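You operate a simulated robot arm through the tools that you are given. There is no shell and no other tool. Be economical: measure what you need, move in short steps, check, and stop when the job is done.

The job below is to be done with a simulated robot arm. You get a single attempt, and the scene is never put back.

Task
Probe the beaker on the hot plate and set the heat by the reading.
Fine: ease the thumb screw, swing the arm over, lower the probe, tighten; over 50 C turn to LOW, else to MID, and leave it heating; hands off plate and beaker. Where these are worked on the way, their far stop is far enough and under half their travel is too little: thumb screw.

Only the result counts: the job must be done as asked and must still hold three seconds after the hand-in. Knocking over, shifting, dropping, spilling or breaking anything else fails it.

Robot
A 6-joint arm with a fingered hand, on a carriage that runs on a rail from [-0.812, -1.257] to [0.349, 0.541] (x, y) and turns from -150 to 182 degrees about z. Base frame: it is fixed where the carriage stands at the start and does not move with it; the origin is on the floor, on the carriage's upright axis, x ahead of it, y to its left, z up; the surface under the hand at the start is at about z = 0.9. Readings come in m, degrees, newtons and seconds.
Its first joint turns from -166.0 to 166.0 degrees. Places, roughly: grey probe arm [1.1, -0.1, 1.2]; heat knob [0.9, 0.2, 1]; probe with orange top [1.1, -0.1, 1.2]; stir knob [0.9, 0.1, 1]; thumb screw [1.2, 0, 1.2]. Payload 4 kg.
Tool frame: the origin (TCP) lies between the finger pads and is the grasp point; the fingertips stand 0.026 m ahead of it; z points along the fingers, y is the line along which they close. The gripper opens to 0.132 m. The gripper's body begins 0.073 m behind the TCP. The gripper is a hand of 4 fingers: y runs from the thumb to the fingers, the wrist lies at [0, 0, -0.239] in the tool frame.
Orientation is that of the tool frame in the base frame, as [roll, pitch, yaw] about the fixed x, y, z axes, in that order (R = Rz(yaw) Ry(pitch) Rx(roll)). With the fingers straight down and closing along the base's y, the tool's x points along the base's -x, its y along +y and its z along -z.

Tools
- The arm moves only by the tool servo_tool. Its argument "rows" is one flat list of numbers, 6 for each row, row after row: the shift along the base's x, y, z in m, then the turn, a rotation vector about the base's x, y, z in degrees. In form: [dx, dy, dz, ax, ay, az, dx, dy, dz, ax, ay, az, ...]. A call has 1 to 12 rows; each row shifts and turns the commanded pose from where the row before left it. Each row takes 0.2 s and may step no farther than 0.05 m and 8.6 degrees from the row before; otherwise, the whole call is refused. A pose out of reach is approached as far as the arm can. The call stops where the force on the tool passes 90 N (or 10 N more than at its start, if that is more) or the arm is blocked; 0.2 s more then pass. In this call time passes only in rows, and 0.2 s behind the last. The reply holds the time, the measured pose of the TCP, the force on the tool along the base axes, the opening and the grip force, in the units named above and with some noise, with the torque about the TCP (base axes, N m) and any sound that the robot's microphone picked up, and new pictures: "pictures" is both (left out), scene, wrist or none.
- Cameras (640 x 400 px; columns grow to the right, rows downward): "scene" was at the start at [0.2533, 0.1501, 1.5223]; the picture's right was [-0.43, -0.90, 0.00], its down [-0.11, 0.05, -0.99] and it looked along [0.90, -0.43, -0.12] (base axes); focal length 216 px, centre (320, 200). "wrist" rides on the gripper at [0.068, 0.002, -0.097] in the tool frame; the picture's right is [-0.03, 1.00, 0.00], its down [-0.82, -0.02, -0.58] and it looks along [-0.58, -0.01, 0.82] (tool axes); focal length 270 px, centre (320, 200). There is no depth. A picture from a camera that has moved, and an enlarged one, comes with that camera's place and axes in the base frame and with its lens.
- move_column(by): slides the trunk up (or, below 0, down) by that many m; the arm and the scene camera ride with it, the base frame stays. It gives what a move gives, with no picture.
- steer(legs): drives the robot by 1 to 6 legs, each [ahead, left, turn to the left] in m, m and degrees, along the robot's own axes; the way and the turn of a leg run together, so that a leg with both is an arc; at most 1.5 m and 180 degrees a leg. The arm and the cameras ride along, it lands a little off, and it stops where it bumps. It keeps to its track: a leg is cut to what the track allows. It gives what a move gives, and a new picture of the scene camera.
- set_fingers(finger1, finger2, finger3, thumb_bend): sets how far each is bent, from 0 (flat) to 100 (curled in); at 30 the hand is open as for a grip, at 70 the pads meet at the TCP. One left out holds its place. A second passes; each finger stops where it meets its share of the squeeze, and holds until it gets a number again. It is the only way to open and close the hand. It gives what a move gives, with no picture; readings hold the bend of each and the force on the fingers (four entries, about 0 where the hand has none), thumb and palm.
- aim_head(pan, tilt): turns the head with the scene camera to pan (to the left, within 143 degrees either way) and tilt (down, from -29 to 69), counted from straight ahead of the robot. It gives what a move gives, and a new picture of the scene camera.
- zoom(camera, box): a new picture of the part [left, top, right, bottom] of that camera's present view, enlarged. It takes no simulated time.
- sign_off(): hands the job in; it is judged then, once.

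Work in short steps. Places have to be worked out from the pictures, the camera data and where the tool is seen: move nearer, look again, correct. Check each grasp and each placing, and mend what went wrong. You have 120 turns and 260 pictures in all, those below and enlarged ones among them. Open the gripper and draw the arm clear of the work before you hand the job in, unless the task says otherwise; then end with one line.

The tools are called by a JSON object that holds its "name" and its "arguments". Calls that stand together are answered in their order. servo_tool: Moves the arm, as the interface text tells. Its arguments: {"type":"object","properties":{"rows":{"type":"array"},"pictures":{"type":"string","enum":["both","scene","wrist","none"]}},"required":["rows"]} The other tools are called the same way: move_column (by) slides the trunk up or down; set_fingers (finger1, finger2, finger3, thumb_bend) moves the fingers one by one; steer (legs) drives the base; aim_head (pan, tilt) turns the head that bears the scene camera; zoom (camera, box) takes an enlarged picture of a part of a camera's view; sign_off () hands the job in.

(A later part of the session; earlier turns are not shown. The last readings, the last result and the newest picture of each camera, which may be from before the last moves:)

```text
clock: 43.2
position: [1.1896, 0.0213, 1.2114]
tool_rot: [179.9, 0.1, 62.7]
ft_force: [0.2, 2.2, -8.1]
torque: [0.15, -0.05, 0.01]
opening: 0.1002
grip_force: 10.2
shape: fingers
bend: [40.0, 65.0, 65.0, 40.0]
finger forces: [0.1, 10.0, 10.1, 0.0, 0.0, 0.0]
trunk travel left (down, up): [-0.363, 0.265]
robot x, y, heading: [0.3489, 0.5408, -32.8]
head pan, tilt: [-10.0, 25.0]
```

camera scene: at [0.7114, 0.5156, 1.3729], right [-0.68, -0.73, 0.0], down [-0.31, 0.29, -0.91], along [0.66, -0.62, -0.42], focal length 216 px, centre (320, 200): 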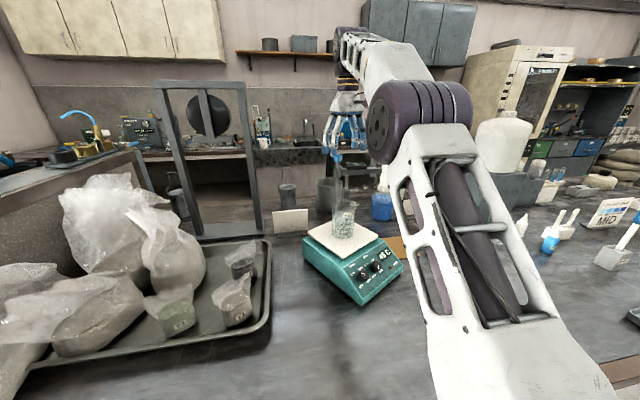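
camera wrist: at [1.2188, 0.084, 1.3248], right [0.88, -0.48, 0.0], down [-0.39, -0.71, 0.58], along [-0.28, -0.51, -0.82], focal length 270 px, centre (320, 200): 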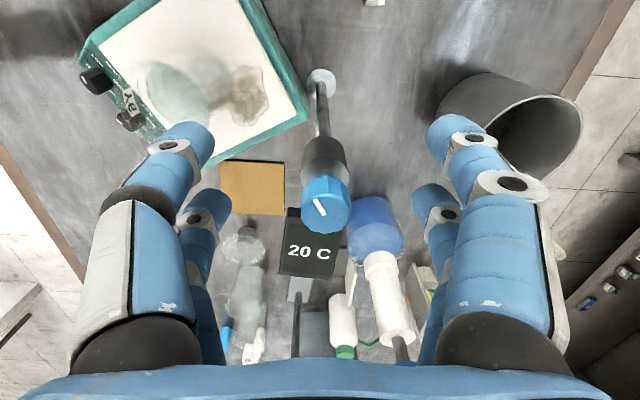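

{"name": "servo_tool", "arguments": {"rows": [-0.0028, 0.0012, 0, 0, 0, 8, -0.003, 0.0008, 0, 0, 0, 8, -0.003, 0.0004, 0, 0, 0, 8, -0.0031, 0, 0, 0, 0, 8, -0.003, -0.0005, 0, 0, 0, 8], "pictures": "wrist"}}

```text
clock: 44.4
position: [1.1743, 0.0236, 1.2111]
tool_rot: [-180.0, 0.0, 102.8]
ft_force: [-2.9, 4.6, -7.2]
torque: [0.2, 0.07, -0.05]
opening: 0.1001
grip_force: 9.5
shape: fingers
bend: [40.0, 65.0, 64.0, 40.0]
finger forces: [0.0, 9.6, 11.0, 0.0, 0.0, 0.0]
trunk travel left (down, up): [-0.363, 0.265]
robot x, y, heading: [0.3552, 0.5458, -32.8]
head pan, tilt: [-10.0, 25.0]
camera wrist: at [1.1604, 0.0909, 1.3084], right [0.98, 0.2, 0.0], down [0.16, -0.8, 0.58], along [0.11, -0.57, -0.82], focal length 270 px, centre (320, 200)
```

wrist: 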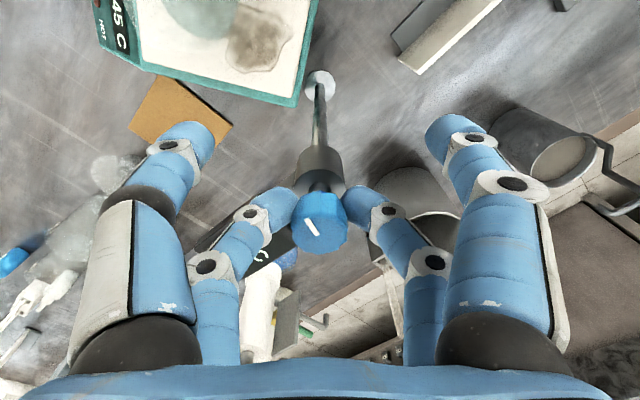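

Still turning freely, about 128° in total. I go on to yaw 151°.

{"name": "servo_tool", "arguments": {"rows": [-0.0029, -0.0009, 0, 0, 0, 8, -0.0028, -0.0013, 0, 0, 0, 8, -0.0026, -0.0017, 0, 0, 0, 8, -0.0023, -0.002, 0, 0, 0, 8, -0.002, -0.0023, 0, 0, 0, 8, -0.0017, -0.0026, 0, 0, 0, 8], "pictures": "wrist"}}

```text
clock: 45.8
position: [1.16, 0.0134, 1.2115]
tool_rot: [179.9, 0.1, 150.9]
ft_force: [-5.1, 3.9, -8.6]
torque: [0.14, 0.28, 0.0]
opening: 0.1003
grip_force: 10.2
shape: fingers
bend: [40.0, 65.0, 64.0, 40.0]
finger forces: [0.0, 10.5, 10.5, 0.0, 0.0, 0.0]
trunk travel left (down, up): [-0.363, 0.265]
robot x, y, heading: [0.3506, 0.5404, -33.0]
head pan, tilt: [-10.0, 25.0]
camera wrist: at [1.1004, 0.048, 1.3089], right [0.51, 0.86, 0.0], down [0.7, -0.41, 0.58], along [0.5, -0.29, -0.82], focal length 270 px, centre (320, 200)
```

wrist: 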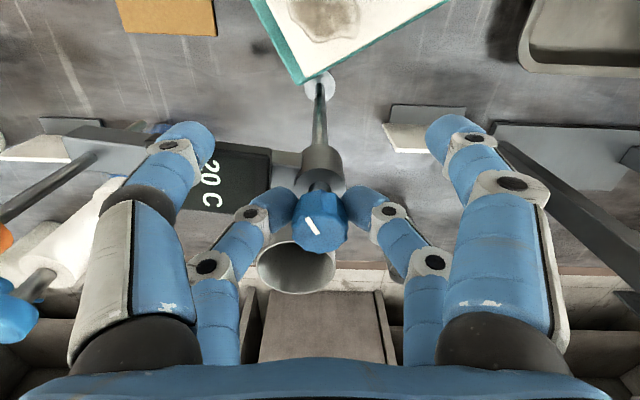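

About 176° turned and no stop yet. I take another stroke: release, lift, wind back.

{"name": "set_fingers", "arguments": {"finger2": 40, "finger3": 40}}

{"name": "servo_tool", "arguments": {"rows": [-0.005, 0.004, 0.03, 0, 0, 0, 0, 0.002, 0, 0, 0, -8.4, 0, 0.002, 0, 0, 0, -8.4, 0, 0.002, 0, 0, 0, -8.4, 0, 0.002, 0, 0, 0, -8.4, 0, 0, 0, 0, 0, -8.4, 0.004, 0, 0, 0, 0, -8.4, 0.005, 0, 0, 0, 0, -8.4, 0.006, 0, 0, 0, 0, -8.4, 0.006, 0, 0, 0, 0, -8.4, 0.006, 0, -0.005, 0, 0, -8.4, 0.006, 0, -0.01, 0, 0, -4.2], "pictures": "wrist"}}

```text
clock: 46.8
position: [1.1591, 0.0145, 1.2117]
tool_rot: [180.0, 0.1, 150.8]
ft_force: [0.4, 0.5, 0.0]
torque: [0.0, 0.04, -0.03]
opening: 0.1003
grip_force: 0.0
shape: fingers
bend: [40.0, 40.0, 40.0, 40.0]
finger forces: [0.1, 0.0, 0.0, 0.0, 0.1, 0.1]
trunk travel left (down, up): [-0.363, 0.265]
robot x, y, heading: [0.3524, 0.541, -33.0]
head pan, tilt: [-10.0, 25.0]
```

```text
clock: 49.4
position: [1.188, 0.0252, 1.2272]
tool_rot: [180.0, 0.0, 62.4]
ft_force: [-0.1, 0.0, -0.4]
torque: [0.0, -0.01, 0.0]
opening: 0.1001
grip_force: 0.0
shape: fingers
bend: [40.0, 40.0, 40.0, 40.0]
finger forces: [0.0, 0.1, 0.1, 0.0, 0.0, 0.0]
trunk travel left (down, up): [-0.363, 0.265]
robot x, y, heading: [0.3506, 0.5444, -32.9]
head pan, tilt: [-10.0, 25.0]
camera wrist: at [1.2205, 0.085, 1.3229], right [0.87, -0.48, 0.0], down [-0.4, -0.71, 0.58], along [-0.28, -0.51, -0.82], focal length 270 px, centre (320, 200)
```

wrist: 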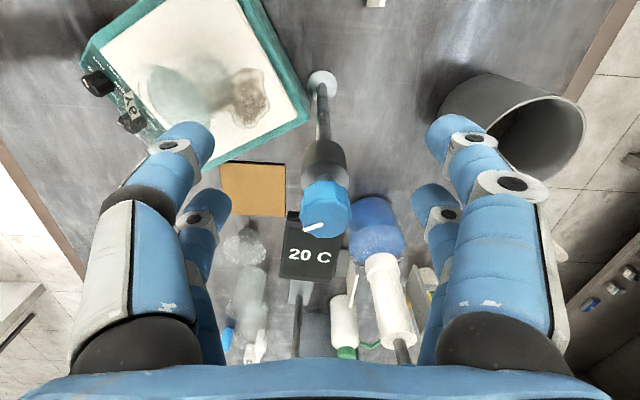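

{"name": "servo_tool", "arguments": {"rows": [0.0005, -0.002, -0.016, 0, 0, 0], "pictures": "none"}}

{"name": "set_fingers", "arguments": {"finger2": 85, "finger3": 85}}

{"name": "servo_tool", "arguments": {"rows": [-0.0028, 0.0012, 0, 0, 0, 8, -0.003, 0.0008, 0, 0, 0, 8, -0.003, 0.0004, 0, 0, 0, 8, -0.0031, 0, 0, 0, 0, 8, -0.003, -0.0005, 0, 0, 0, 8], "pictures": "wrist"}}

```text
clock: 49.8
position: [1.1891, 0.0231, 1.2099]
tool_rot: [180.0, 0.1, 62.5]
ft_force: [0.0, 0.0, 0.5]
torque: [0.0, -0.02, 0.0]
opening: 0.1
grip_force: 0.1
shape: fingers
bend: [40.0, 40.0, 40.0, 40.0]
finger forces: [0.1, 0.0, 0.0, 0.0, 0.1, 0.0]
trunk travel left (down, up): [-0.363, 0.265]
robot x, y, heading: [0.3534, 0.5431, -33.0]
head pan, tilt: [-10.0, 25.0]
```

```text
clock: 50.8
position: [1.1897, 0.0219, 1.2092]
tool_rot: [-180.0, 0.1, 62.6]
ft_force: [0.5, 0.8, -11.2]
torque: [0.2, -0.12, -0.05]
opening: 0.1
grip_force: 10.4
shape: fingers
bend: [40.0, 66.0, 66.0, 40.0]
finger forces: [0.1, 10.6, 10.6, 0.0, 0.0, 0.1]
trunk travel left (down, up): [-0.363, 0.265]
robot x, y, heading: [0.351, 0.5417, -32.7]
head pan, tilt: [-10.0, 25.0]
```

```text
clock: 52.0
position: [1.1744, 0.026, 1.2102]
tool_rot: [-180.0, 0.0, 102.7]
ft_force: [-0.7, 16.0, -14.0]
torque: [0.53, 0.01, -0.1]
opening: 0.1
grip_force: 12.4
shape: fingers
bend: [40.0, 66.0, 64.0, 40.0]
finger forces: [0.1, 11.7, 13.7, 0.0, 0.1, 0.1]
trunk travel left (down, up): [-0.363, 0.265]
robot x, y, heading: [0.3509, 0.5461, -33.0]
head pan, tilt: [-10.0, 25.0]
camera wrist: at [1.1601, 0.0935, 1.3067], right [0.98, 0.2, 0.0], down [0.16, -0.8, 0.58], along [0.11, -0.57, -0.82], focal length 270 px, centre (320, 200)
```

wrist: 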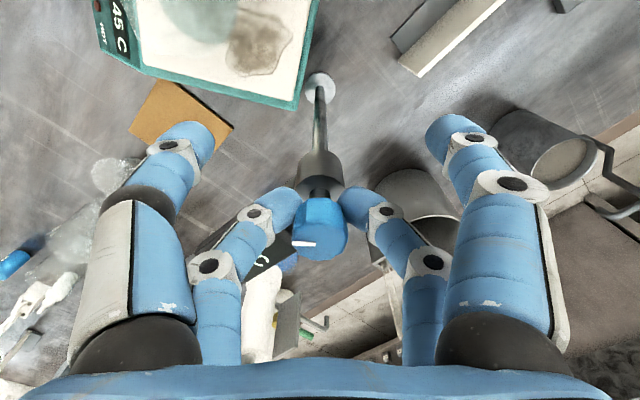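

The mark slipped back about 34° relative to the hand, so the screw has reached its far stop at roughly 180°. I release, lift clear and move toward the probe's orange top.

{"name": "set_fingers", "arguments": {"finger2": 30, "finger3": 30, "finger1": 30, "thumb_bend": 30}}

{"name": "servo_tool", "arguments": {"rows": [-0.01, 0.01, 0.04, 0, 0, 0, -0.02, 0.015, 0.04, 0, 0, 0, -0.02, 0.01, 0.02, 0, 0, 0], "pictures": "both"}}

```text
clock: 53.0
position: [1.1735, 0.0249, 1.209]
tool_rot: [-180.0, 0.2, 102.6]
ft_force: [-0.4, 0.2, 0.2]
torque: [0.02, 0.02, 0.01]
opening: 0.1325
grip_force: 0.2
shape: fingers
bend: [30.0, 30.0, 30.0, 30.0]
finger forces: [0.0, 0.1, 0.0, 0.0, 0.1, 0.1]
trunk travel left (down, up): [-0.363, 0.265]
robot x, y, heading: [0.3511, 0.545, -33.2]
head pan, tilt: [-10.0, 25.0]
```

```text
clock: 53.8
position: [1.1242, 0.0601, 1.3093]
tool_rot: [-180.0, 0.0, 102.6]
ft_force: [-0.3, 0.4, -1.1]
torque: [0.02, 0.03, 0.0]
opening: 0.1327
grip_force: 0.1
shape: fingers
bend: [30.0, 30.0, 30.0, 30.0]
finger forces: [0.0, 0.0, 0.1, 0.0, 0.1, 0.1]
trunk travel left (down, up): [-0.363, 0.265]
robot x, y, heading: [0.351, 0.5422, -33.2]
head pan, tilt: [-10.0, 25.0]
camera scene: at [0.7117, 0.5154, 1.3728], right [-0.68, -0.73, 0.0], down [-0.31, 0.29, -0.91], along [0.66, -0.62, -0.42], focal length 216 px, centre (320, 200)
camera wrist: at [1.1113, 0.1275, 1.4067], right [0.98, 0.19, 0.0], down [0.16, -0.8, 0.58], along [0.11, -0.57, -0.82], focal length 270 px, centre (320, 200)
```

scene: 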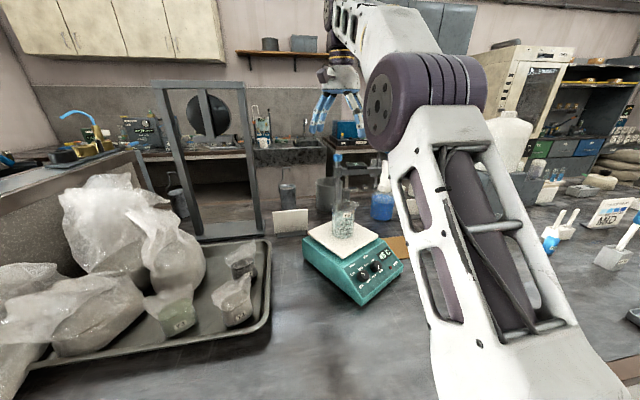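
wrist: 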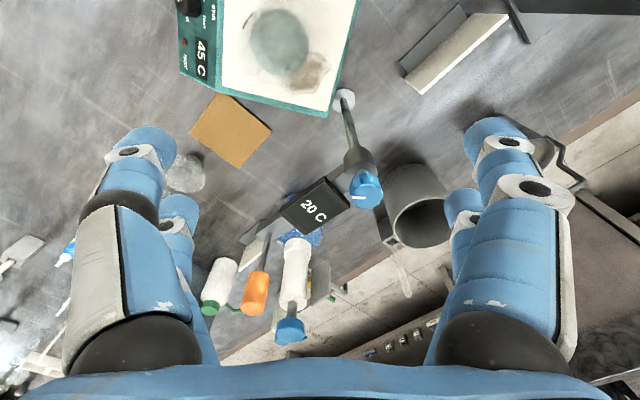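

The orange cap works out at about [1.094, -0.103, 1.25]. I move back toward the robot, turn to yaw 139° so the finger2/finger3 pair points outward, and prepare a horizontal approach around the cap.

{"name": "servo_tool", "arguments": {"rows": [-0.023, -0.018, -0.002, 0, 0, 7.3, -0.023, -0.018, -0.002, 0, 0, 7.3, -0.023, -0.018, -0.002, 0, 0, 7.3, -0.023, -0.018, -0.002, 0, 0, 7.3, -0.023, -0.018, -0.002, 0, 0, 7.3, 0, 0, -0.028, 0, 0, 0, 0, 0, -0.028, 0, 0, 0], "pictures": "both"}}

```text
clock: 55.4
position: [1.0098, -0.0303, 1.245]
tool_rot: [-180.0, 0.2, 139.1]
ft_force: [-0.1, 0.5, -0.5]
torque: [0.02, 0.0, -0.03]
opening: 0.1325
grip_force: 0.1
shape: fingers
bend: [30.0, 30.0, 30.0, 30.0]
finger forces: [0.1, 0.0, 0.0, 0.0, 0.1, 0.0]
trunk travel left (down, up): [-0.363, 0.265]
robot x, y, heading: [0.3551, 0.5429, -32.9]
head pan, tilt: [-10.0, 25.0]
camera scene: at [0.7111, 0.5158, 1.373], right [-0.68, -0.73, 0.0], down [-0.31, 0.29, -0.91], along [0.66, -0.62, -0.42], focal length 216 px, centre (320, 200)
camera wrist: at [0.9585, 0.0162, 1.342], right [0.67, 0.74, 0.0], down [0.6, -0.55, 0.58], along [0.43, -0.39, -0.81], focal length 270 px, centre (320, 200)
```

scene: 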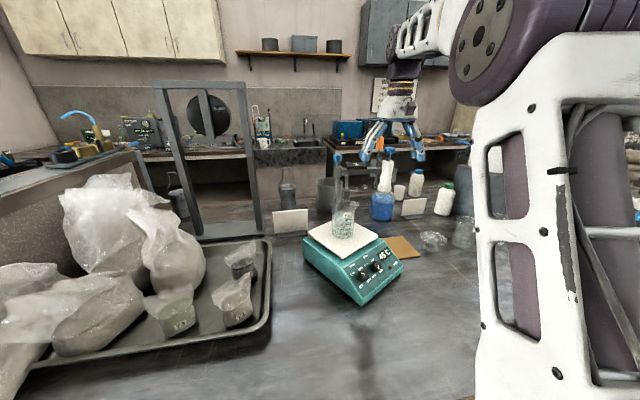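
wrist: 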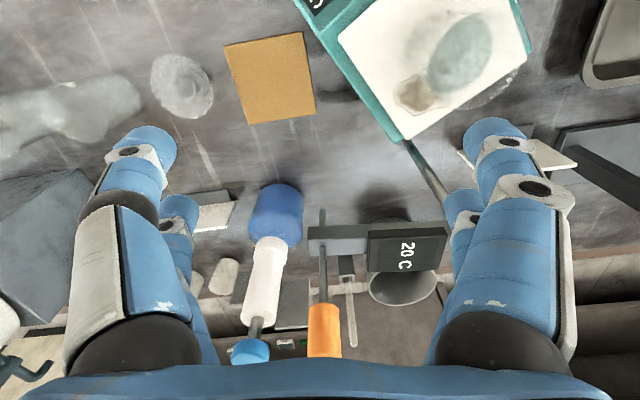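

The cap is centred between the fingers at about [1.094, -0.103, 1.243]. I slide outward to straddle it.

{"name": "servo_tool", "arguments": {"rows": [0.0225, -0.0194, -0.003, 0, 0, 0, 0.0225, -0.0194, -0.002, 0, 0, 0, 0.0226, -0.0195, 0, 0, 0, 0], "pictures": "wrist"}}

```text
clock: 56.2
position: [1.0753, -0.0885, 1.2416]
tool_rot: [179.9, 0.3, 139.0]
ft_force: [-0.7, 0.0, 1.4]
torque: [-0.08, -0.03, 0.0]
opening: 0.1325
grip_force: 0.1
shape: fingers
bend: [30.0, 30.0, 30.0, 30.0]
finger forces: [0.1, 0.0, 0.1, 0.0, 0.0, 0.0]
trunk travel left (down, up): [-0.363, 0.265]
robot x, y, heading: [0.3534, 0.5454, -32.9]
head pan, tilt: [-10.0, 25.0]
camera wrist: at [1.0245, -0.0418, 1.3386], right [0.67, 0.74, 0.0], down [0.6, -0.55, 0.58], along [0.43, -0.39, -0.81], focal length 270 px, centre (320, 200)
```

wrist: 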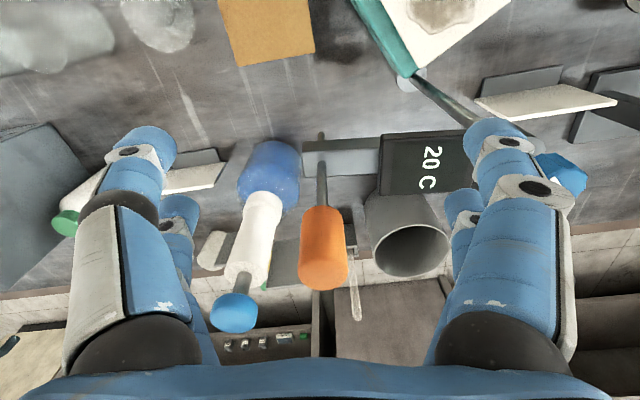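

The cap sits between finger2 and finger3. I pinch it.

{"name": "set_fingers", "arguments": {"finger2": 85, "finger3": 85}}

{"name": "zoom", "arguments": {"camera": "wrist", "box": [160, 100, 480, 300]}}

```text
clock: 57.2
position: [1.0776, -0.0885, 1.2392]
tool_rot: [179.9, 0.0, 139.0]
ft_force: [0.6, 0.8, -14.4]
torque: [0.19, 0.24, 0.02]
opening: 0.1326
grip_force: 11.9
shape: fingers
bend: [30.0, 73.0, 73.0, 30.0]
finger forces: [0.1, 12.1, 12.0, 0.0, 0.1, 0.1]
trunk travel left (down, up): [-0.363, 0.265]
robot x, y, heading: [0.3514, 0.5425, -32.8]
head pan, tilt: [-10.0, 25.0]
```

```text
2.00 times, centred on (320, 200) of wrist
camera zoom: at [1.0258, -0.0429, 1.3364], right [0.67, 0.74, 0.0], down [0.6, -0.55, 0.58], along [0.43, -0.39, -0.82], focal length 541 px, centre (320, 200)
```

zoom: 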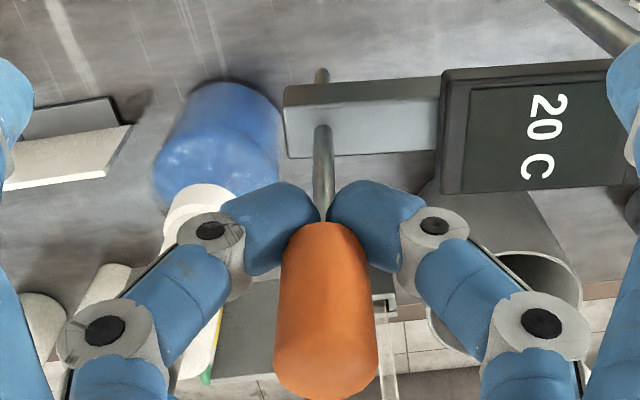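

Grip force is 12 N, though the pair is a little on the near side of the cap. I try a small swing along the arc and check that the cap follows.

{"name": "servo_tool", "arguments": {"rows": [-0.008, 0.006, 0, 0, 0, 0, -0.0095, 0.0055, 0, 0, 0, 0], "pictures": "wrist"}}

```text
clock: 57.8
position: [1.0601, -0.0758, 1.2388]
tool_rot: [179.9, 0.1, 139.1]
ft_force: [4.2, 4.0, -18.2]
torque: [0.27, 0.22, 0.11]
opening: 0.1329
grip_force: 11.5
shape: fingers
bend: [30.0, 73.0, 73.0, 30.0]
finger forces: [0.1, 11.6, 11.9, 0.0, 0.0, 0.0]
trunk travel left (down, up): [-0.363, 0.265]
robot x, y, heading: [0.3491, 0.5453, -33.0]
head pan, tilt: [-10.0, 25.0]
camera wrist: at [1.0085, -0.0306, 1.3368], right [0.67, 0.74, 0.0], down [0.6, -0.55, 0.58], along [0.43, -0.39, -0.82], focal length 270 px, centre (320, 200)
```

wrist: 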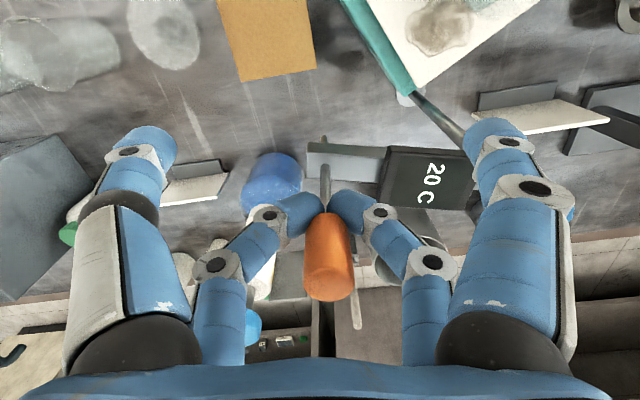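

The arm follows the pull. I continue the arc about the post to roughly 166° and check clearance to the beaker before going over it.

{"name": "servo_tool", "arguments": {"rows": [-0.0111, 0.0155, 0, 0, 0, 0, -0.0097, 0.0164, 0, 0, 0, 0, -0.0073, 0.0176, 0, 0, 0, 0, -0.0048, 0.0184, 0, 0, 0, 0], "pictures": "both"}}

```text
clock: 58.8
position: [1.0261, -0.0103, 1.2388]
tool_rot: [-179.9, 0.1, 139.0]
ft_force: [-1.4, 0.0, -9.4]
torque: [0.11, 0.15, -0.07]
opening: 0.1323
grip_force: 9.2
shape: fingers
bend: [30.0, 73.0, 73.0, 30.0]
finger forces: [0.1, 7.6, 11.0, 0.0, 0.0, 0.1]
trunk travel left (down, up): [-0.363, 0.265]
robot x, y, heading: [0.3495, 0.5437, -33.6]
head pan, tilt: [-10.0, 25.0]
camera scene: at [0.7114, 0.5151, 1.3729], right [-0.68, -0.73, 0.0], down [-0.31, 0.29, -0.91], along [0.66, -0.62, -0.42], focal length 216 px, centre (320, 200)
camera wrist: at [0.9749, 0.0359, 1.3364], right [0.68, 0.74, 0.0], down [0.6, -0.55, 0.58], along [0.43, -0.39, -0.82], focal length 270 px, centre (320, 200)
```

scene: 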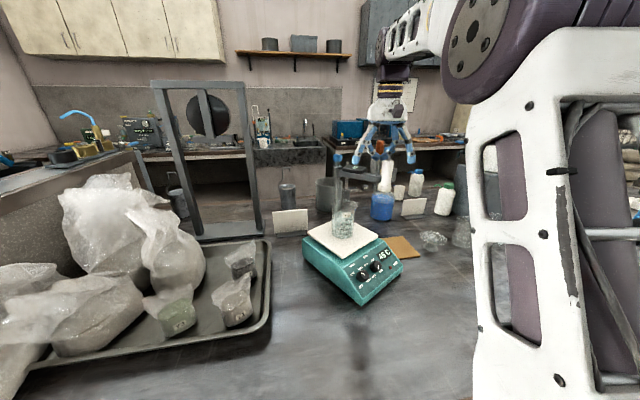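
wrist: 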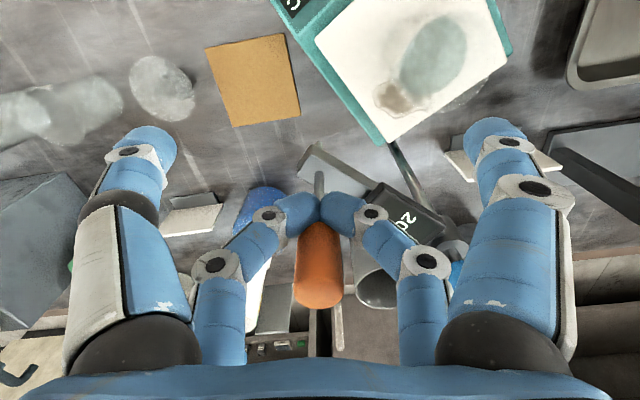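

{"name": "zoom", "arguments": {"camera": "scene", "box": [300, 120, 430, 250]}}

```text
3.08 times, centred on (365, 185) of scene
camera zoom: at [0.7114, 0.5151, 1.3729], right [-0.68, -0.73, 0.0], down [-0.31, 0.29, -0.91], along [0.66, -0.62, -0.42], focal length 663 px, centre (182, 246)
```

zoom: 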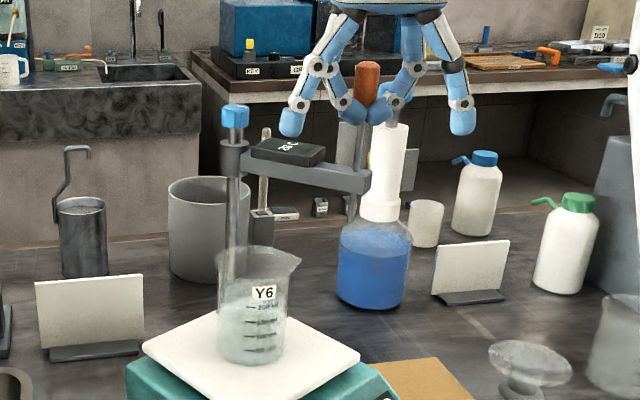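

The probe tip is near z = 1.126, about 2 cm above the beaker rim (1.105), so it will clear. The beaker's centre is about [1.073, 0.08] (arm angle 144°), so I swing on to that.

{"name": "servo_tool", "arguments": {"rows": [-0.0019, 0.0191, 0, 0, 0, 0, 0.0001, 0.0191, 0, 0, 0, 0, 0.0028, 0.019, 0, 0, 0, 0, 0.0054, 0.0184, 0, 0, 0, 0, 0.0079, 0.0175, 0, 0, 0, 0, 0.0098, 0.0154, 0, 0, 0, 0], "pictures": "both"}}

{"name": "zoom", "arguments": {"camera": "scene", "box": [280, 110, 410, 250]}}

```text
clock: 60.2
position: [1.0482, 0.1021, 1.241]
tool_rot: [-180.0, -0.2, 139.1]
ft_force: [-39.7, 22.6, -3.7]
torque: [0.31, 0.42, -1.01]
opening: 0.1325
grip_force: 24.5
shape: fingers
bend: [30.0, 76.0, 73.0, 30.0]
finger forces: [0.1, 0.0, 48.6, 0.0, 0.0, 0.0]
trunk travel left (down, up): [-0.363, 0.265]
robot x, y, heading: [0.3518, 0.5392, -33.0]
head pan, tilt: [-10.0, 25.0]
camera scene: at [0.7094, 0.5168, 1.3736], right [-0.68, -0.73, 0.0], down [-0.31, 0.29, -0.91], along [0.66, -0.62, -0.42], focal length 216 px, centre (320, 200)
camera wrist: at [0.9967, 0.1478, 1.3383], right [0.67, 0.74, 0.0], down [0.6, -0.55, 0.57], along [0.42, -0.39, -0.82], focal length 270 px, centre (320, 200)
```

scene: 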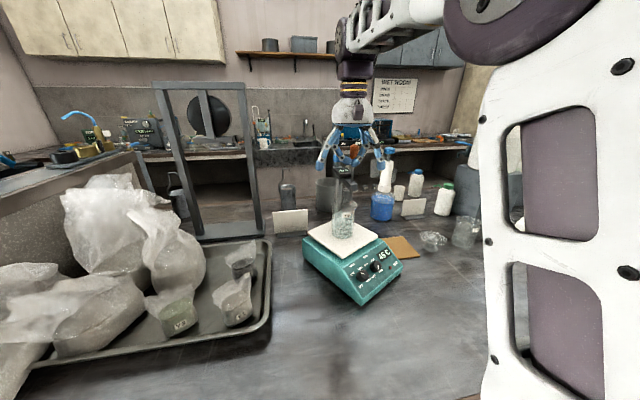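
wrist: 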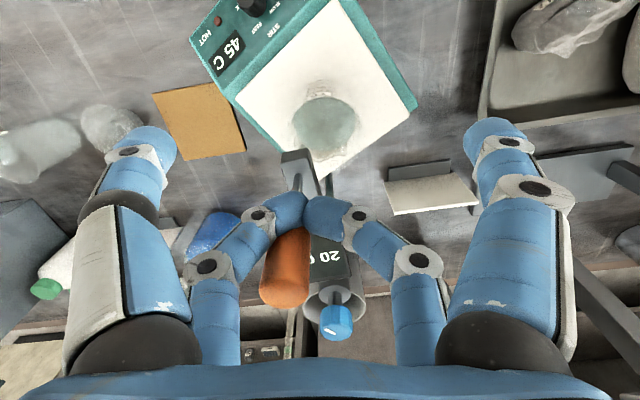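

```text
2.86 times, centred on (345, 180) of scene
camera zoom: at [0.7094, 0.5168, 1.3736], right [-0.68, -0.73, 0.0], down [-0.31, 0.29, -0.91], along [0.66, -0.62, -0.42], focal length 616 px, centre (249, 257)
```

zoom: 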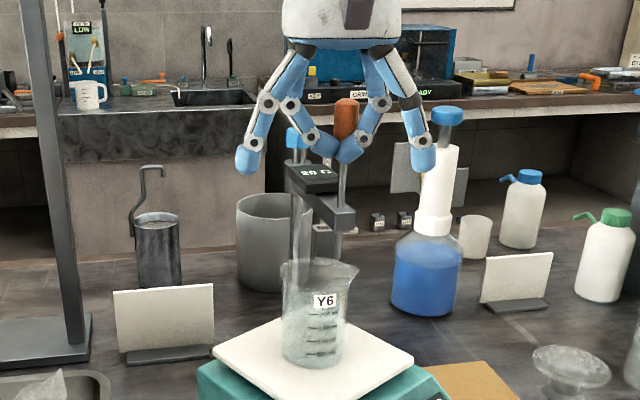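

The pinch slipped: the cap now lies beside finger3 and the arm is about 9° short, near 153°. I open the pair and look again before regripping.

{"name": "set_fingers", "arguments": {"finger2": 30, "finger3": 30}}

{"name": "servo_tool", "arguments": {"rows": [0, 0, 0, 0, 0, 0], "pictures": "wrist"}}

```text
clock: 61.2
position: [1.0512, 0.099, 1.2404]
tool_rot: [-180.0, 0.1, 139.1]
ft_force: [-0.1, -0.2, -0.8]
torque: [-0.03, -0.02, -0.01]
opening: 0.1327
grip_force: 0.0
shape: fingers
bend: [30.0, 30.0, 30.0, 30.0]
finger forces: [0.0, 0.0, 0.0, 0.0, 0.0, 0.0]
trunk travel left (down, up): [-0.363, 0.265]
robot x, y, heading: [0.3513, 0.5431, -33.0]
head pan, tilt: [-10.0, 25.0]
```

```text
clock: 61.6
position: [1.0506, 0.0991, 1.2393]
tool_rot: [-180.0, 0.1, 139.2]
ft_force: [-0.4, -0.3, -0.3]
torque: [0.01, -0.01, -0.01]
opening: 0.1327
grip_force: 0.0
shape: fingers
bend: [30.0, 30.0, 30.0, 30.0]
finger forces: [0.0, 0.0, 0.1, 0.0, 0.0, 0.1]
trunk travel left (down, up): [-0.363, 0.265]
robot x, y, heading: [0.3505, 0.5418, -33.2]
head pan, tilt: [-10.0, 25.0]
camera wrist: at [0.9993, 0.1453, 1.3366], right [0.67, 0.74, 0.0], down [0.6, -0.55, 0.58], along [0.43, -0.39, -0.82], focal length 270 px, centre (320, 200)
```

wrist: 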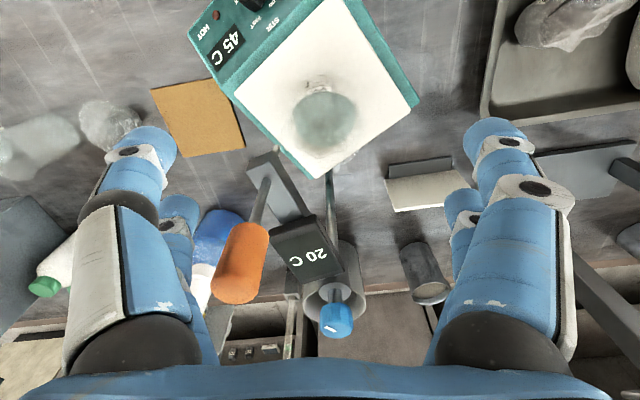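

The cap is at about [1.050, 0.045] (arm angle 162°). My arc had pushed it inward toward the post, so I recentre the pair on the cap and regrip.

{"name": "servo_tool", "arguments": {"rows": [-0.0094, -0.0344, 0.004, 0, 0, 0, -0.005, -0.008, 0.0, 0, 0, 0], "pictures": "none"}}

{"name": "set_fingers", "arguments": {"finger2": 85, "finger3": 85}}

{"name": "zoom", "arguments": {"camera": "wrist", "box": [160, 60, 480, 300]}}

```text
clock: 62.2
position: [1.0354, 0.0567, 1.2421]
tool_rot: [-180.0, 0.2, 139.0]
ft_force: [-1.0, 0.5, -0.2]
torque: [0.01, 0.02, 0.03]
opening: 0.1327
grip_force: 0.1
shape: fingers
bend: [30.0, 30.0, 30.0, 30.0]
finger forces: [0.1, 0.0, 0.1, 0.0, 0.1, 0.0]
trunk travel left (down, up): [-0.363, 0.265]
robot x, y, heading: [0.3519, 0.5456, -33.3]
head pan, tilt: [-10.0, 25.0]
```

```text
clock: 63.2
position: [1.036, 0.0564, 1.242]
tool_rot: [-180.0, 0.1, 139.1]
ft_force: [-1.3, 0.2, -9.3]
torque: [0.11, 0.14, 0.04]
opening: 0.1328
grip_force: 10.1
shape: fingers
bend: [30.0, 72.0, 72.0, 30.0]
finger forces: [0.0, 10.2, 10.1, 0.0, 0.0, 0.0]
trunk travel left (down, up): [-0.363, 0.265]
robot x, y, heading: [0.3489, 0.5415, -32.7]
head pan, tilt: [-10.0, 25.0]
```

```text
1.67 times, centred on (320, 180) of wrist
camera zoom: at [0.9848, 0.1029, 1.3396], right [0.67, 0.74, 0.0], down [0.6, -0.55, 0.58], along [0.43, -0.39, -0.82], focal length 450 px, centre (320, 233)
```

zoom: 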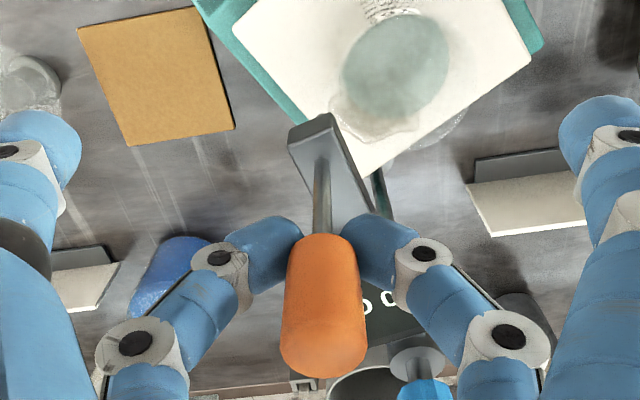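

Symmetric grip now. I swing the last 18° along the corrected arc.

{"name": "servo_tool", "arguments": {"rows": [0.005, 0.0131, 0, 0, 0, 0, 0.0064, 0.0126, 0, 0, 0, 0, 0.0081, 0.0124, 0, 0, 0, 0], "pictures": "both"}}

{"name": "zoom", "arguments": {"camera": "scene", "box": [300, 120, 400, 250]}}

```text
clock: 64.0
position: [1.0552, 0.0966, 1.2428]
tool_rot: [179.9, 0.0, 139.1]
ft_force: [-0.9, -0.1, -13.5]
torque: [0.16, 0.2, -0.13]
opening: 0.1326
grip_force: 10.4
shape: fingers
bend: [30.0, 71.0, 72.0, 30.0]
finger forces: [0.0, 10.2, 10.3, 0.0, 0.1, 0.0]
trunk travel left (down, up): [-0.363, 0.265]
robot x, y, heading: [0.3552, 0.5415, -33.0]
head pan, tilt: [-10.0, 25.0]
camera scene: at [0.7115, 0.5154, 1.3728], right [-0.68, -0.73, 0.0], down [-0.31, 0.29, -0.91], along [0.66, -0.62, -0.42], focal length 216 px, centre (320, 200)
camera wrist: at [1.0037, 0.1422, 1.3396], right [0.67, 0.74, 0.0], down [0.6, -0.55, 0.58], along [0.43, -0.39, -0.82], focal length 270 px, centre (320, 200)
```

scene: 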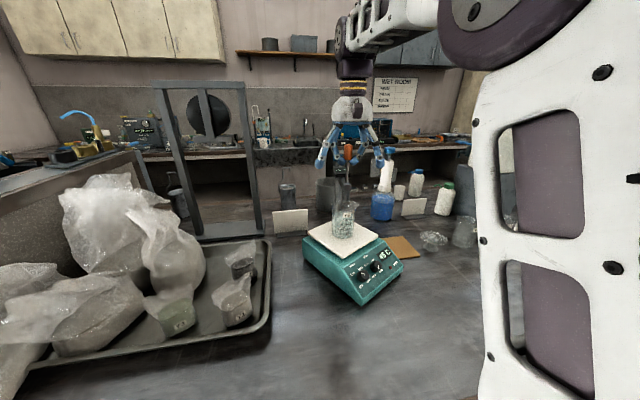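
wrist: 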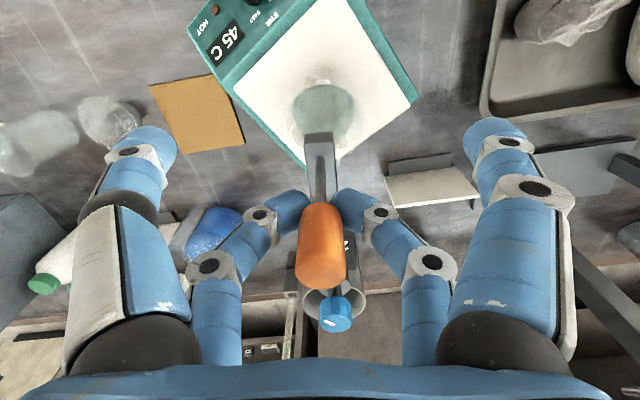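

```text
3.08 times, centred on (350, 185) of scene
camera zoom: at [0.7115, 0.5154, 1.3728], right [-0.68, -0.73, 0.0], down [-0.31, 0.29, -0.91], along [0.66, -0.62, -0.42], focal length 663 px, centre (228, 246)
```

zoom: 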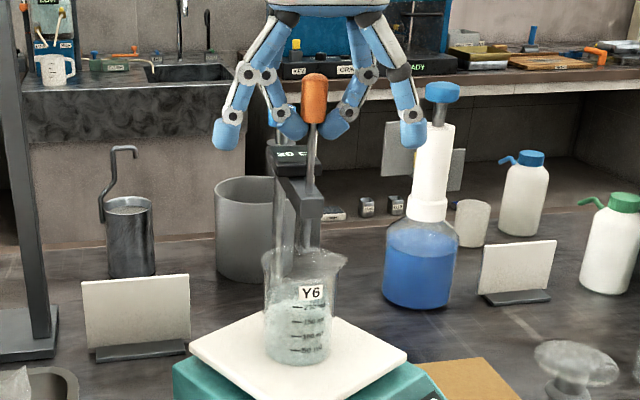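

The probe's cap computes to [1.073, 0.081], right above the beaker's centre. I lower the probe 3 cm in the grip and check the reading.

{"name": "servo_tool", "arguments": {"rows": [0, 0, -0.01, 0, 0, 0, 0, 0, -0.01, 0, 0, 0, 0, 0, -0.01, 0, 0, 0], "pictures": "wrist"}}

{"name": "zoom", "arguments": {"camera": "scene", "box": [300, 120, 400, 250]}}

```text
clock: 64.8
position: [1.0534, 0.0954, 1.2134]
tool_rot: [180.0, 0.1, 139.1]
ft_force: [-2.5, 2.3, -0.1]
torque: [0.0, 0.02, 0.01]
opening: 0.1325
grip_force: 9.1
shape: fingers
bend: [30.0, 73.0, 73.0, 30.0]
finger forces: [0.1, 9.1, 8.9, 0.0, 0.0, 0.0]
trunk travel left (down, up): [-0.363, 0.265]
robot x, y, heading: [0.3509, 0.5399, -32.9]
head pan, tilt: [-10.0, 25.0]
camera wrist: at [1.0027, 0.1415, 1.3109], right [0.67, 0.74, 0.0], down [0.6, -0.55, 0.58], along [0.43, -0.39, -0.82], focal length 270 px, centre (320, 200)
```

wrist: 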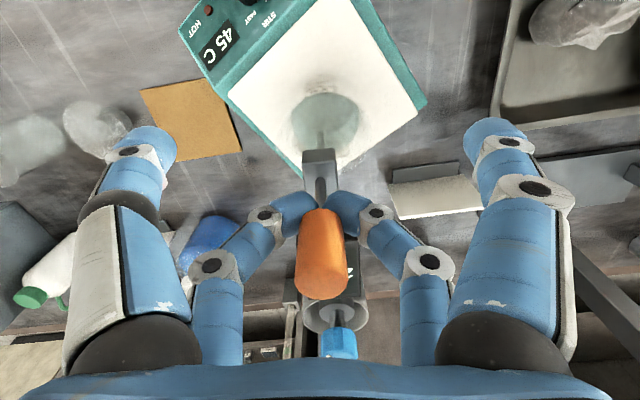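

```text
3.08 times, centred on (350, 185) of scene
camera zoom: at [0.7111, 0.5159, 1.373], right [-0.68, -0.73, 0.0], down [-0.31, 0.29, -0.91], along [0.66, -0.62, -0.42], focal length 663 px, centre (228, 246)
```

zoom: 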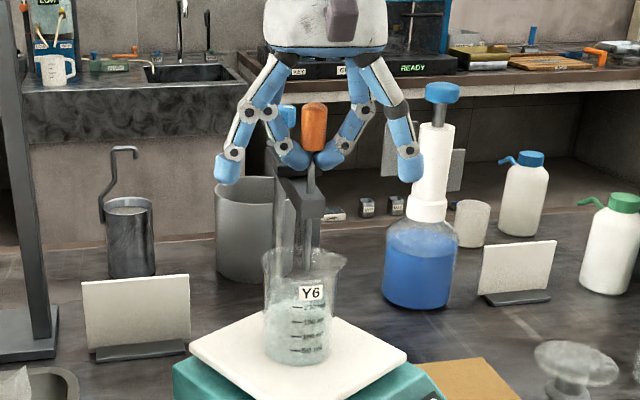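

The cap moved down with the fingers. I lower another 12 mm, to just above the arm bar.

{"name": "servo_tool", "arguments": {"rows": [0, 0, -0.006, 0, 0, 0, 0, 0, -0.006, 0, 0, 0], "pictures": "wrist"}}

{"name": "zoom", "arguments": {"camera": "scene", "box": [300, 140, 380, 240]}}

```text
clock: 65.4
position: [1.0541, 0.0962, 1.2004]
tool_rot: [180.0, 0.0, 139.1]
ft_force: [-1.1, 0.2, 0.3]
torque: [0.01, 0.0, -0.03]
opening: 0.1325
grip_force: 7.7
shape: fingers
bend: [30.0, 73.0, 73.0, 30.0]
finger forces: [0.0, 8.3, 8.7, 0.0, 0.0, 0.0]
trunk travel left (down, up): [-0.363, 0.265]
robot x, y, heading: [0.349, 0.5416, -32.8]
head pan, tilt: [-10.0, 25.0]
camera wrist: at [1.0031, 0.1424, 1.2983], right [0.67, 0.74, 0.0], down [0.6, -0.55, 0.58], along [0.43, -0.39, -0.82], focal length 270 px, centre (320, 200)
```

wrist: 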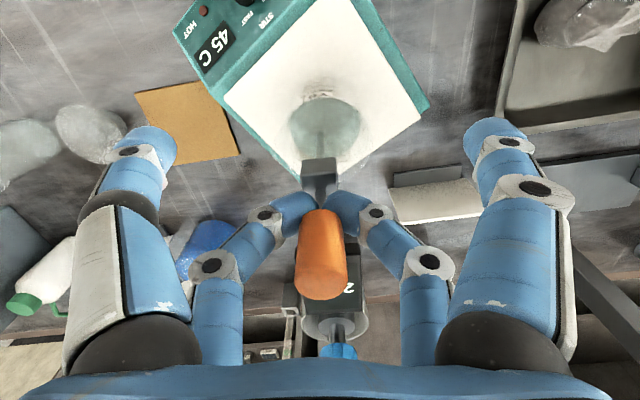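

```text
4.00 times, centred on (340, 190) of scene
camera zoom: at [0.7111, 0.5157, 1.3729], right [-0.68, -0.73, 0.0], down [-0.31, 0.29, -0.91], along [0.66, -0.62, -0.42], focal length 862 px, centre (240, 240)
```

zoom: 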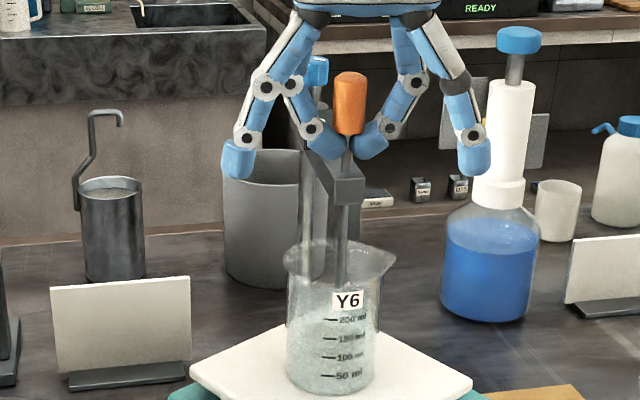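

The tip is at about z = 1.073, near the liquid surface, so it must go deeper; about 24 mm of probe travel remains above the bar. I regrip higher on the cap and lower again.

{"name": "set_fingers", "arguments": {"finger2": 45, "finger3": 45}}

{"name": "servo_tool", "arguments": {"rows": [0.003, -0.0025, 0.012, 0, 0, 0, 0.003, -0.0025, 0.014, 0, 0, 0], "pictures": "none"}}

{"name": "set_fingers", "arguments": {"finger2": 85, "finger3": 85}}

{"name": "zoom", "arguments": {"camera": "scene", "box": [300, 140, 380, 240]}}

```text
clock: 66.4
position: [1.0537, 0.0955, 1.2023]
tool_rot: [-179.9, 0.1, 139.1]
ft_force: [0.0, -0.7, 0.8]
torque: [0.0, 0.01, -0.04]
opening: 0.1327
grip_force: 0.0
shape: fingers
bend: [30.0, 45.0, 45.0, 30.0]
finger forces: [0.0, 0.0, 0.1, 0.0, 0.0, 0.0]
trunk travel left (down, up): [-0.363, 0.265]
robot x, y, heading: [0.3504, 0.546, -33.1]
head pan, tilt: [-10.0, 25.0]
```

```text
clock: 67.0
position: [1.0611, 0.0903, 1.2284]
tool_rot: [180.0, 0.0, 139.1]
ft_force: [0.0, -1.0, 0.2]
torque: [-0.03, 0.0, -0.01]
opening: 0.1327
grip_force: 0.0
shape: fingers
bend: [30.0, 45.0, 45.0, 30.0]
finger forces: [0.0, 0.1, 0.0, 0.1, 0.0, 0.1]
trunk travel left (down, up): [-0.363, 0.265]
robot x, y, heading: [0.3491, 0.5426, -33.2]
head pan, tilt: [-10.0, 25.0]
```

```text
clock: 68.0
position: [1.0611, 0.0911, 1.2283]
tool_rot: [-180.0, 0.1, 139.0]
ft_force: [3.5, -2.7, -0.5]
torque: [-0.04, -0.08, 0.0]
opening: 0.1329
grip_force: 10.5
shape: fingers
bend: [30.0, 70.0, 70.0, 30.0]
finger forces: [0.1, 10.6, 10.3, 0.1, 0.0, 0.0]
trunk travel left (down, up): [-0.363, 0.265]
robot x, y, heading: [0.3513, 0.5471, -33.0]
head pan, tilt: [-10.0, 25.0]
```

```text
4.00 times, centred on (340, 190) of scene
camera zoom: at [0.7113, 0.5156, 1.3729], right [-0.68, -0.73, 0.0], down [-0.31, 0.29, -0.91], along [0.66, -0.62, -0.42], focal length 862 px, centre (240, 240)
```

zoom: 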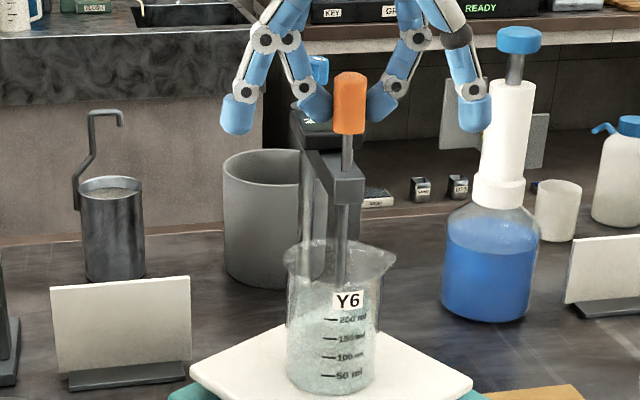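

Now gripping the cap squarely at 10 N; the probe stayed put. I lower 25 mm more.

{"name": "servo_tool", "arguments": {"rows": [0, 0, -0.008, 0, 0, 0, 0, 0, -0.008, 0, 0, 0, 0, 0, -0.006, 0, 0, 0, 0, 0, -0.003, 0, 0, 0], "pictures": "none"}}

{"name": "zoom", "arguments": {"camera": "scene", "box": [300, 140, 380, 240]}}

{"name": "zoom", "arguments": {"camera": "wrist", "box": [220, 60, 420, 380]}}

```text
clock: 69.0
position: [1.0601, 0.0913, 1.2024]
tool_rot: [-180.0, 0.2, 139.0]
ft_force: [3.8, -2.5, 2.3]
torque: [-0.05, -0.11, 0.04]
opening: 0.1326
grip_force: 10.5
shape: fingers
bend: [30.0, 70.0, 70.0, 30.0]
finger forces: [0.1, 11.4, 10.7, 0.0, 0.0, 0.1]
trunk travel left (down, up): [-0.363, 0.265]
robot x, y, heading: [0.3519, 0.5406, -32.9]
head pan, tilt: [-10.0, 25.0]
```

```text
4.00 times, centred on (340, 190) of scene
camera zoom: at [0.7113, 0.5157, 1.3729], right [-0.68, -0.73, 0.0], down [-0.31, 0.29, -0.91], along [0.66, -0.62, -0.42], focal length 862 px, centre (240, 240)
```

zoom: 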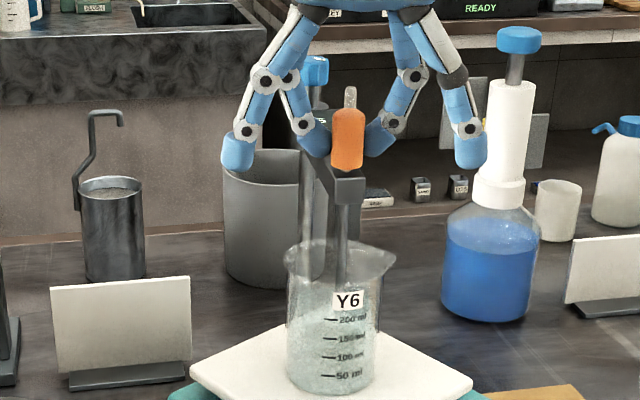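

```text
1.25 times, centred on (320, 220) of wrist
camera zoom: at [1.0098, 0.1364, 1.2996], right [0.67, 0.74, 0.0], down [0.6, -0.55, 0.58], along [0.43, -0.39, -0.81], focal length 338 px, centre (320, 175)
```

zoom: 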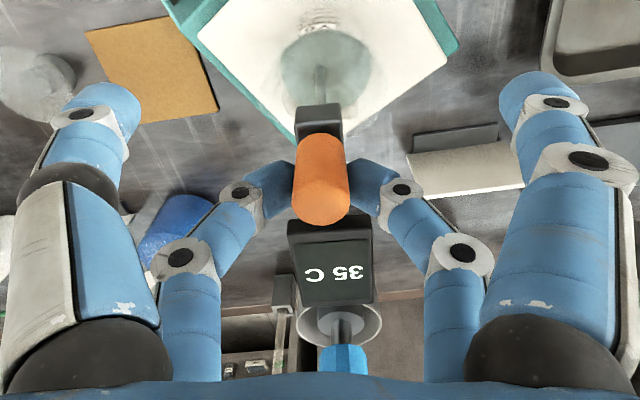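

The cap now rests on the bar and the display has left 20 C, showing about 35 C and perhaps still climbing. I release and read again.

{"name": "set_fingers", "arguments": {"finger2": 40, "finger3": 40, "finger1": 40, "thumb_bend": 40}}

{"name": "zoom", "arguments": {"camera": "wrist", "box": [220, 60, 420, 380]}}

{"name": "zoom", "arguments": {"camera": "scene", "box": [320, 180, 360, 240]}}

```text
clock: 70.0
position: [1.0611, 0.0903, 1.2022]
tool_rot: [179.9, 0.1, 139.1]
ft_force: [0.2, 0.8, -0.1]
torque: [0.0, -0.03, -0.02]
opening: 0.1004
grip_force: 0.1
shape: fingers
bend: [40.0, 40.0, 40.0, 40.0]
finger forces: [0.1, 0.1, 0.0, 0.1, 0.0, 0.0]
trunk travel left (down, up): [-0.363, 0.265]
robot x, y, heading: [0.3544, 0.5419, -33.1]
head pan, tilt: [-10.0, 25.0]
```

```text
1.25 times, centred on (320, 220) of wrist
camera zoom: at [1.0096, 0.1365, 1.2997], right [0.67, 0.74, 0.0], down [0.6, -0.55, 0.58], along [0.43, -0.39, -0.82], focal length 338 px, centre (320, 175)
```

zoom: 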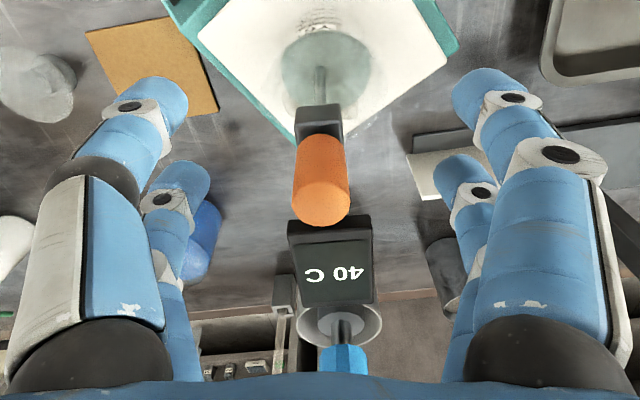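

```text
6.67 times, centred on (340, 210) of scene
camera zoom: at [0.7112, 0.5157, 1.3729], right [-0.68, -0.73, 0.0], down [-0.31, 0.29, -0.91], along [0.66, -0.62, -0.42], focal length 1437 px, centre (187, 133)
```

zoom: 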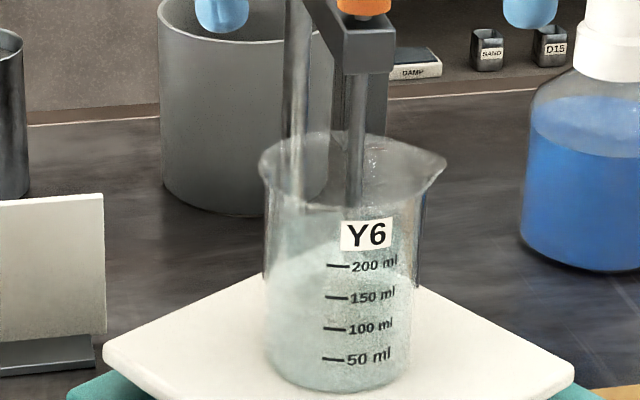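

The reading climbs (40 C now), so the tip is in the liquid. I lift clear and curl the thumb out of the way, since it would cross the display box while tightening, then head back over the screw.

{"name": "servo_tool", "arguments": {"rows": [-0.003, 0.002, 0.03, 0, 0, 0, 0, 0, 0.035, 0, 0, 0], "pictures": "none"}}

{"name": "set_fingers", "arguments": {"thumb_bend": 100, "finger1": 30}}

{"name": "servo_tool", "arguments": {"rows": [0.033, -0.026, 0, 0, 0, 5.5, 0.033, -0.026, 0, 0, 0, 5.5, 0.033, -0.024, -0.015, 0, 0, 0], "pictures": "both"}}

{"name": "zoom", "arguments": {"camera": "scene", "box": [300, 120, 400, 220]}}

```text
clock: 70.6
position: [1.0564, 0.0927, 1.2677]
tool_rot: [180.0, 0.0, 139.1]
ft_force: [0.6, 0.4, 0.1]
torque: [0.02, -0.01, 0.03]
opening: 0.1005
grip_force: 0.0
shape: fingers
bend: [40.0, 40.0, 40.0, 40.0]
finger forces: [0.1, 0.0, 0.0, 0.0, 0.0, 0.0]
trunk travel left (down, up): [-0.363, 0.265]
robot x, y, heading: [0.3549, 0.543, -33.1]
head pan, tilt: [-10.0, 25.0]
```

```text
clock: 71.6
position: [1.0585, 0.0926, 1.2671]
tool_rot: [179.9, 0.1, 139.2]
ft_force: [-0.5, 0.5, 0.1]
torque: [0.0, -0.03, 0.01]
opening: 0.0458
grip_force: 0.0
shape: fingers
bend: [30.0, 40.0, 40.0, 100.0]
finger forces: [0.0, 0.0, 0.1, 0.0, 0.1, 0.0]
trunk travel left (down, up): [-0.363, 0.265]
robot x, y, heading: [0.3543, 0.5445, -32.9]
head pan, tilt: [-10.0, 25.0]
```

```text
clock: 72.4
position: [1.1578, 0.0173, 1.2559]
tool_rot: [-180.0, 0.2, 150.2]
ft_force: [-1.2, 0.1, 1.6]
torque: [-0.08, -0.1, -0.03]
opening: 0.0455
grip_force: 0.0
shape: fingers
bend: [30.0, 40.0, 40.0, 100.0]
finger forces: [0.0, 0.0, 0.1, 0.0, 0.0, 0.0]
trunk travel left (down, up): [-0.363, 0.265]
robot x, y, heading: [0.353, 0.5435, -33.1]
head pan, tilt: [-10.0, 25.0]
camera scene: at [0.7101, 0.5164, 1.3732], right [-0.68, -0.73, 0.0], down [-0.31, 0.29, -0.91], along [0.66, -0.62, -0.42], focal length 216 px, centre (320, 200)
camera wrist: at [1.0971, 0.0529, 1.3526], right [0.52, 0.85, 0.0], down [0.7, -0.42, 0.58], along [0.5, -0.3, -0.81], focal length 270 px, centre (320, 200)
```

scene: 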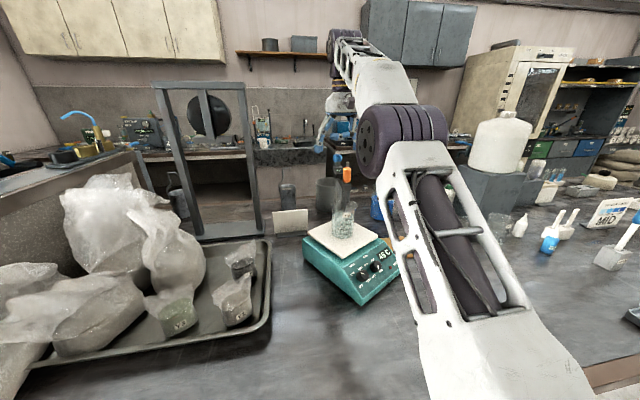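
wrist: 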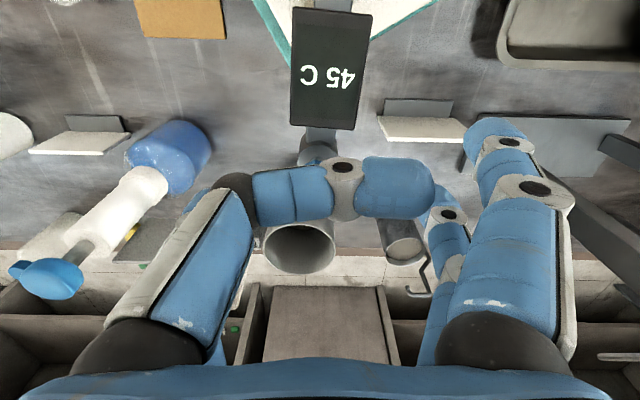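

```text
4.00 times, centred on (350, 170) of scene
camera zoom: at [0.7101, 0.5164, 1.3732], right [-0.68, -0.73, 0.0], down [-0.31, 0.29, -0.91], along [0.66, -0.62, -0.42], focal length 862 px, centre (200, 320)
```

zoom: 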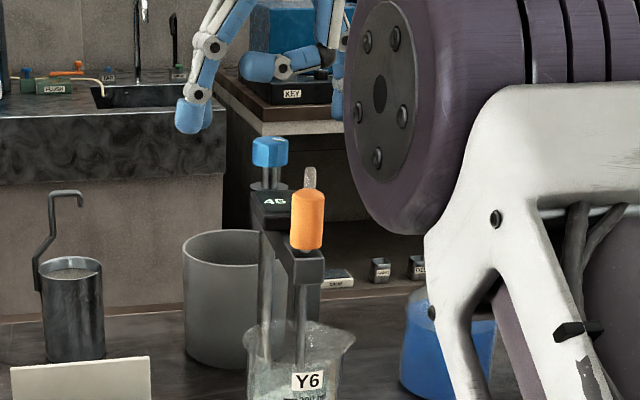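

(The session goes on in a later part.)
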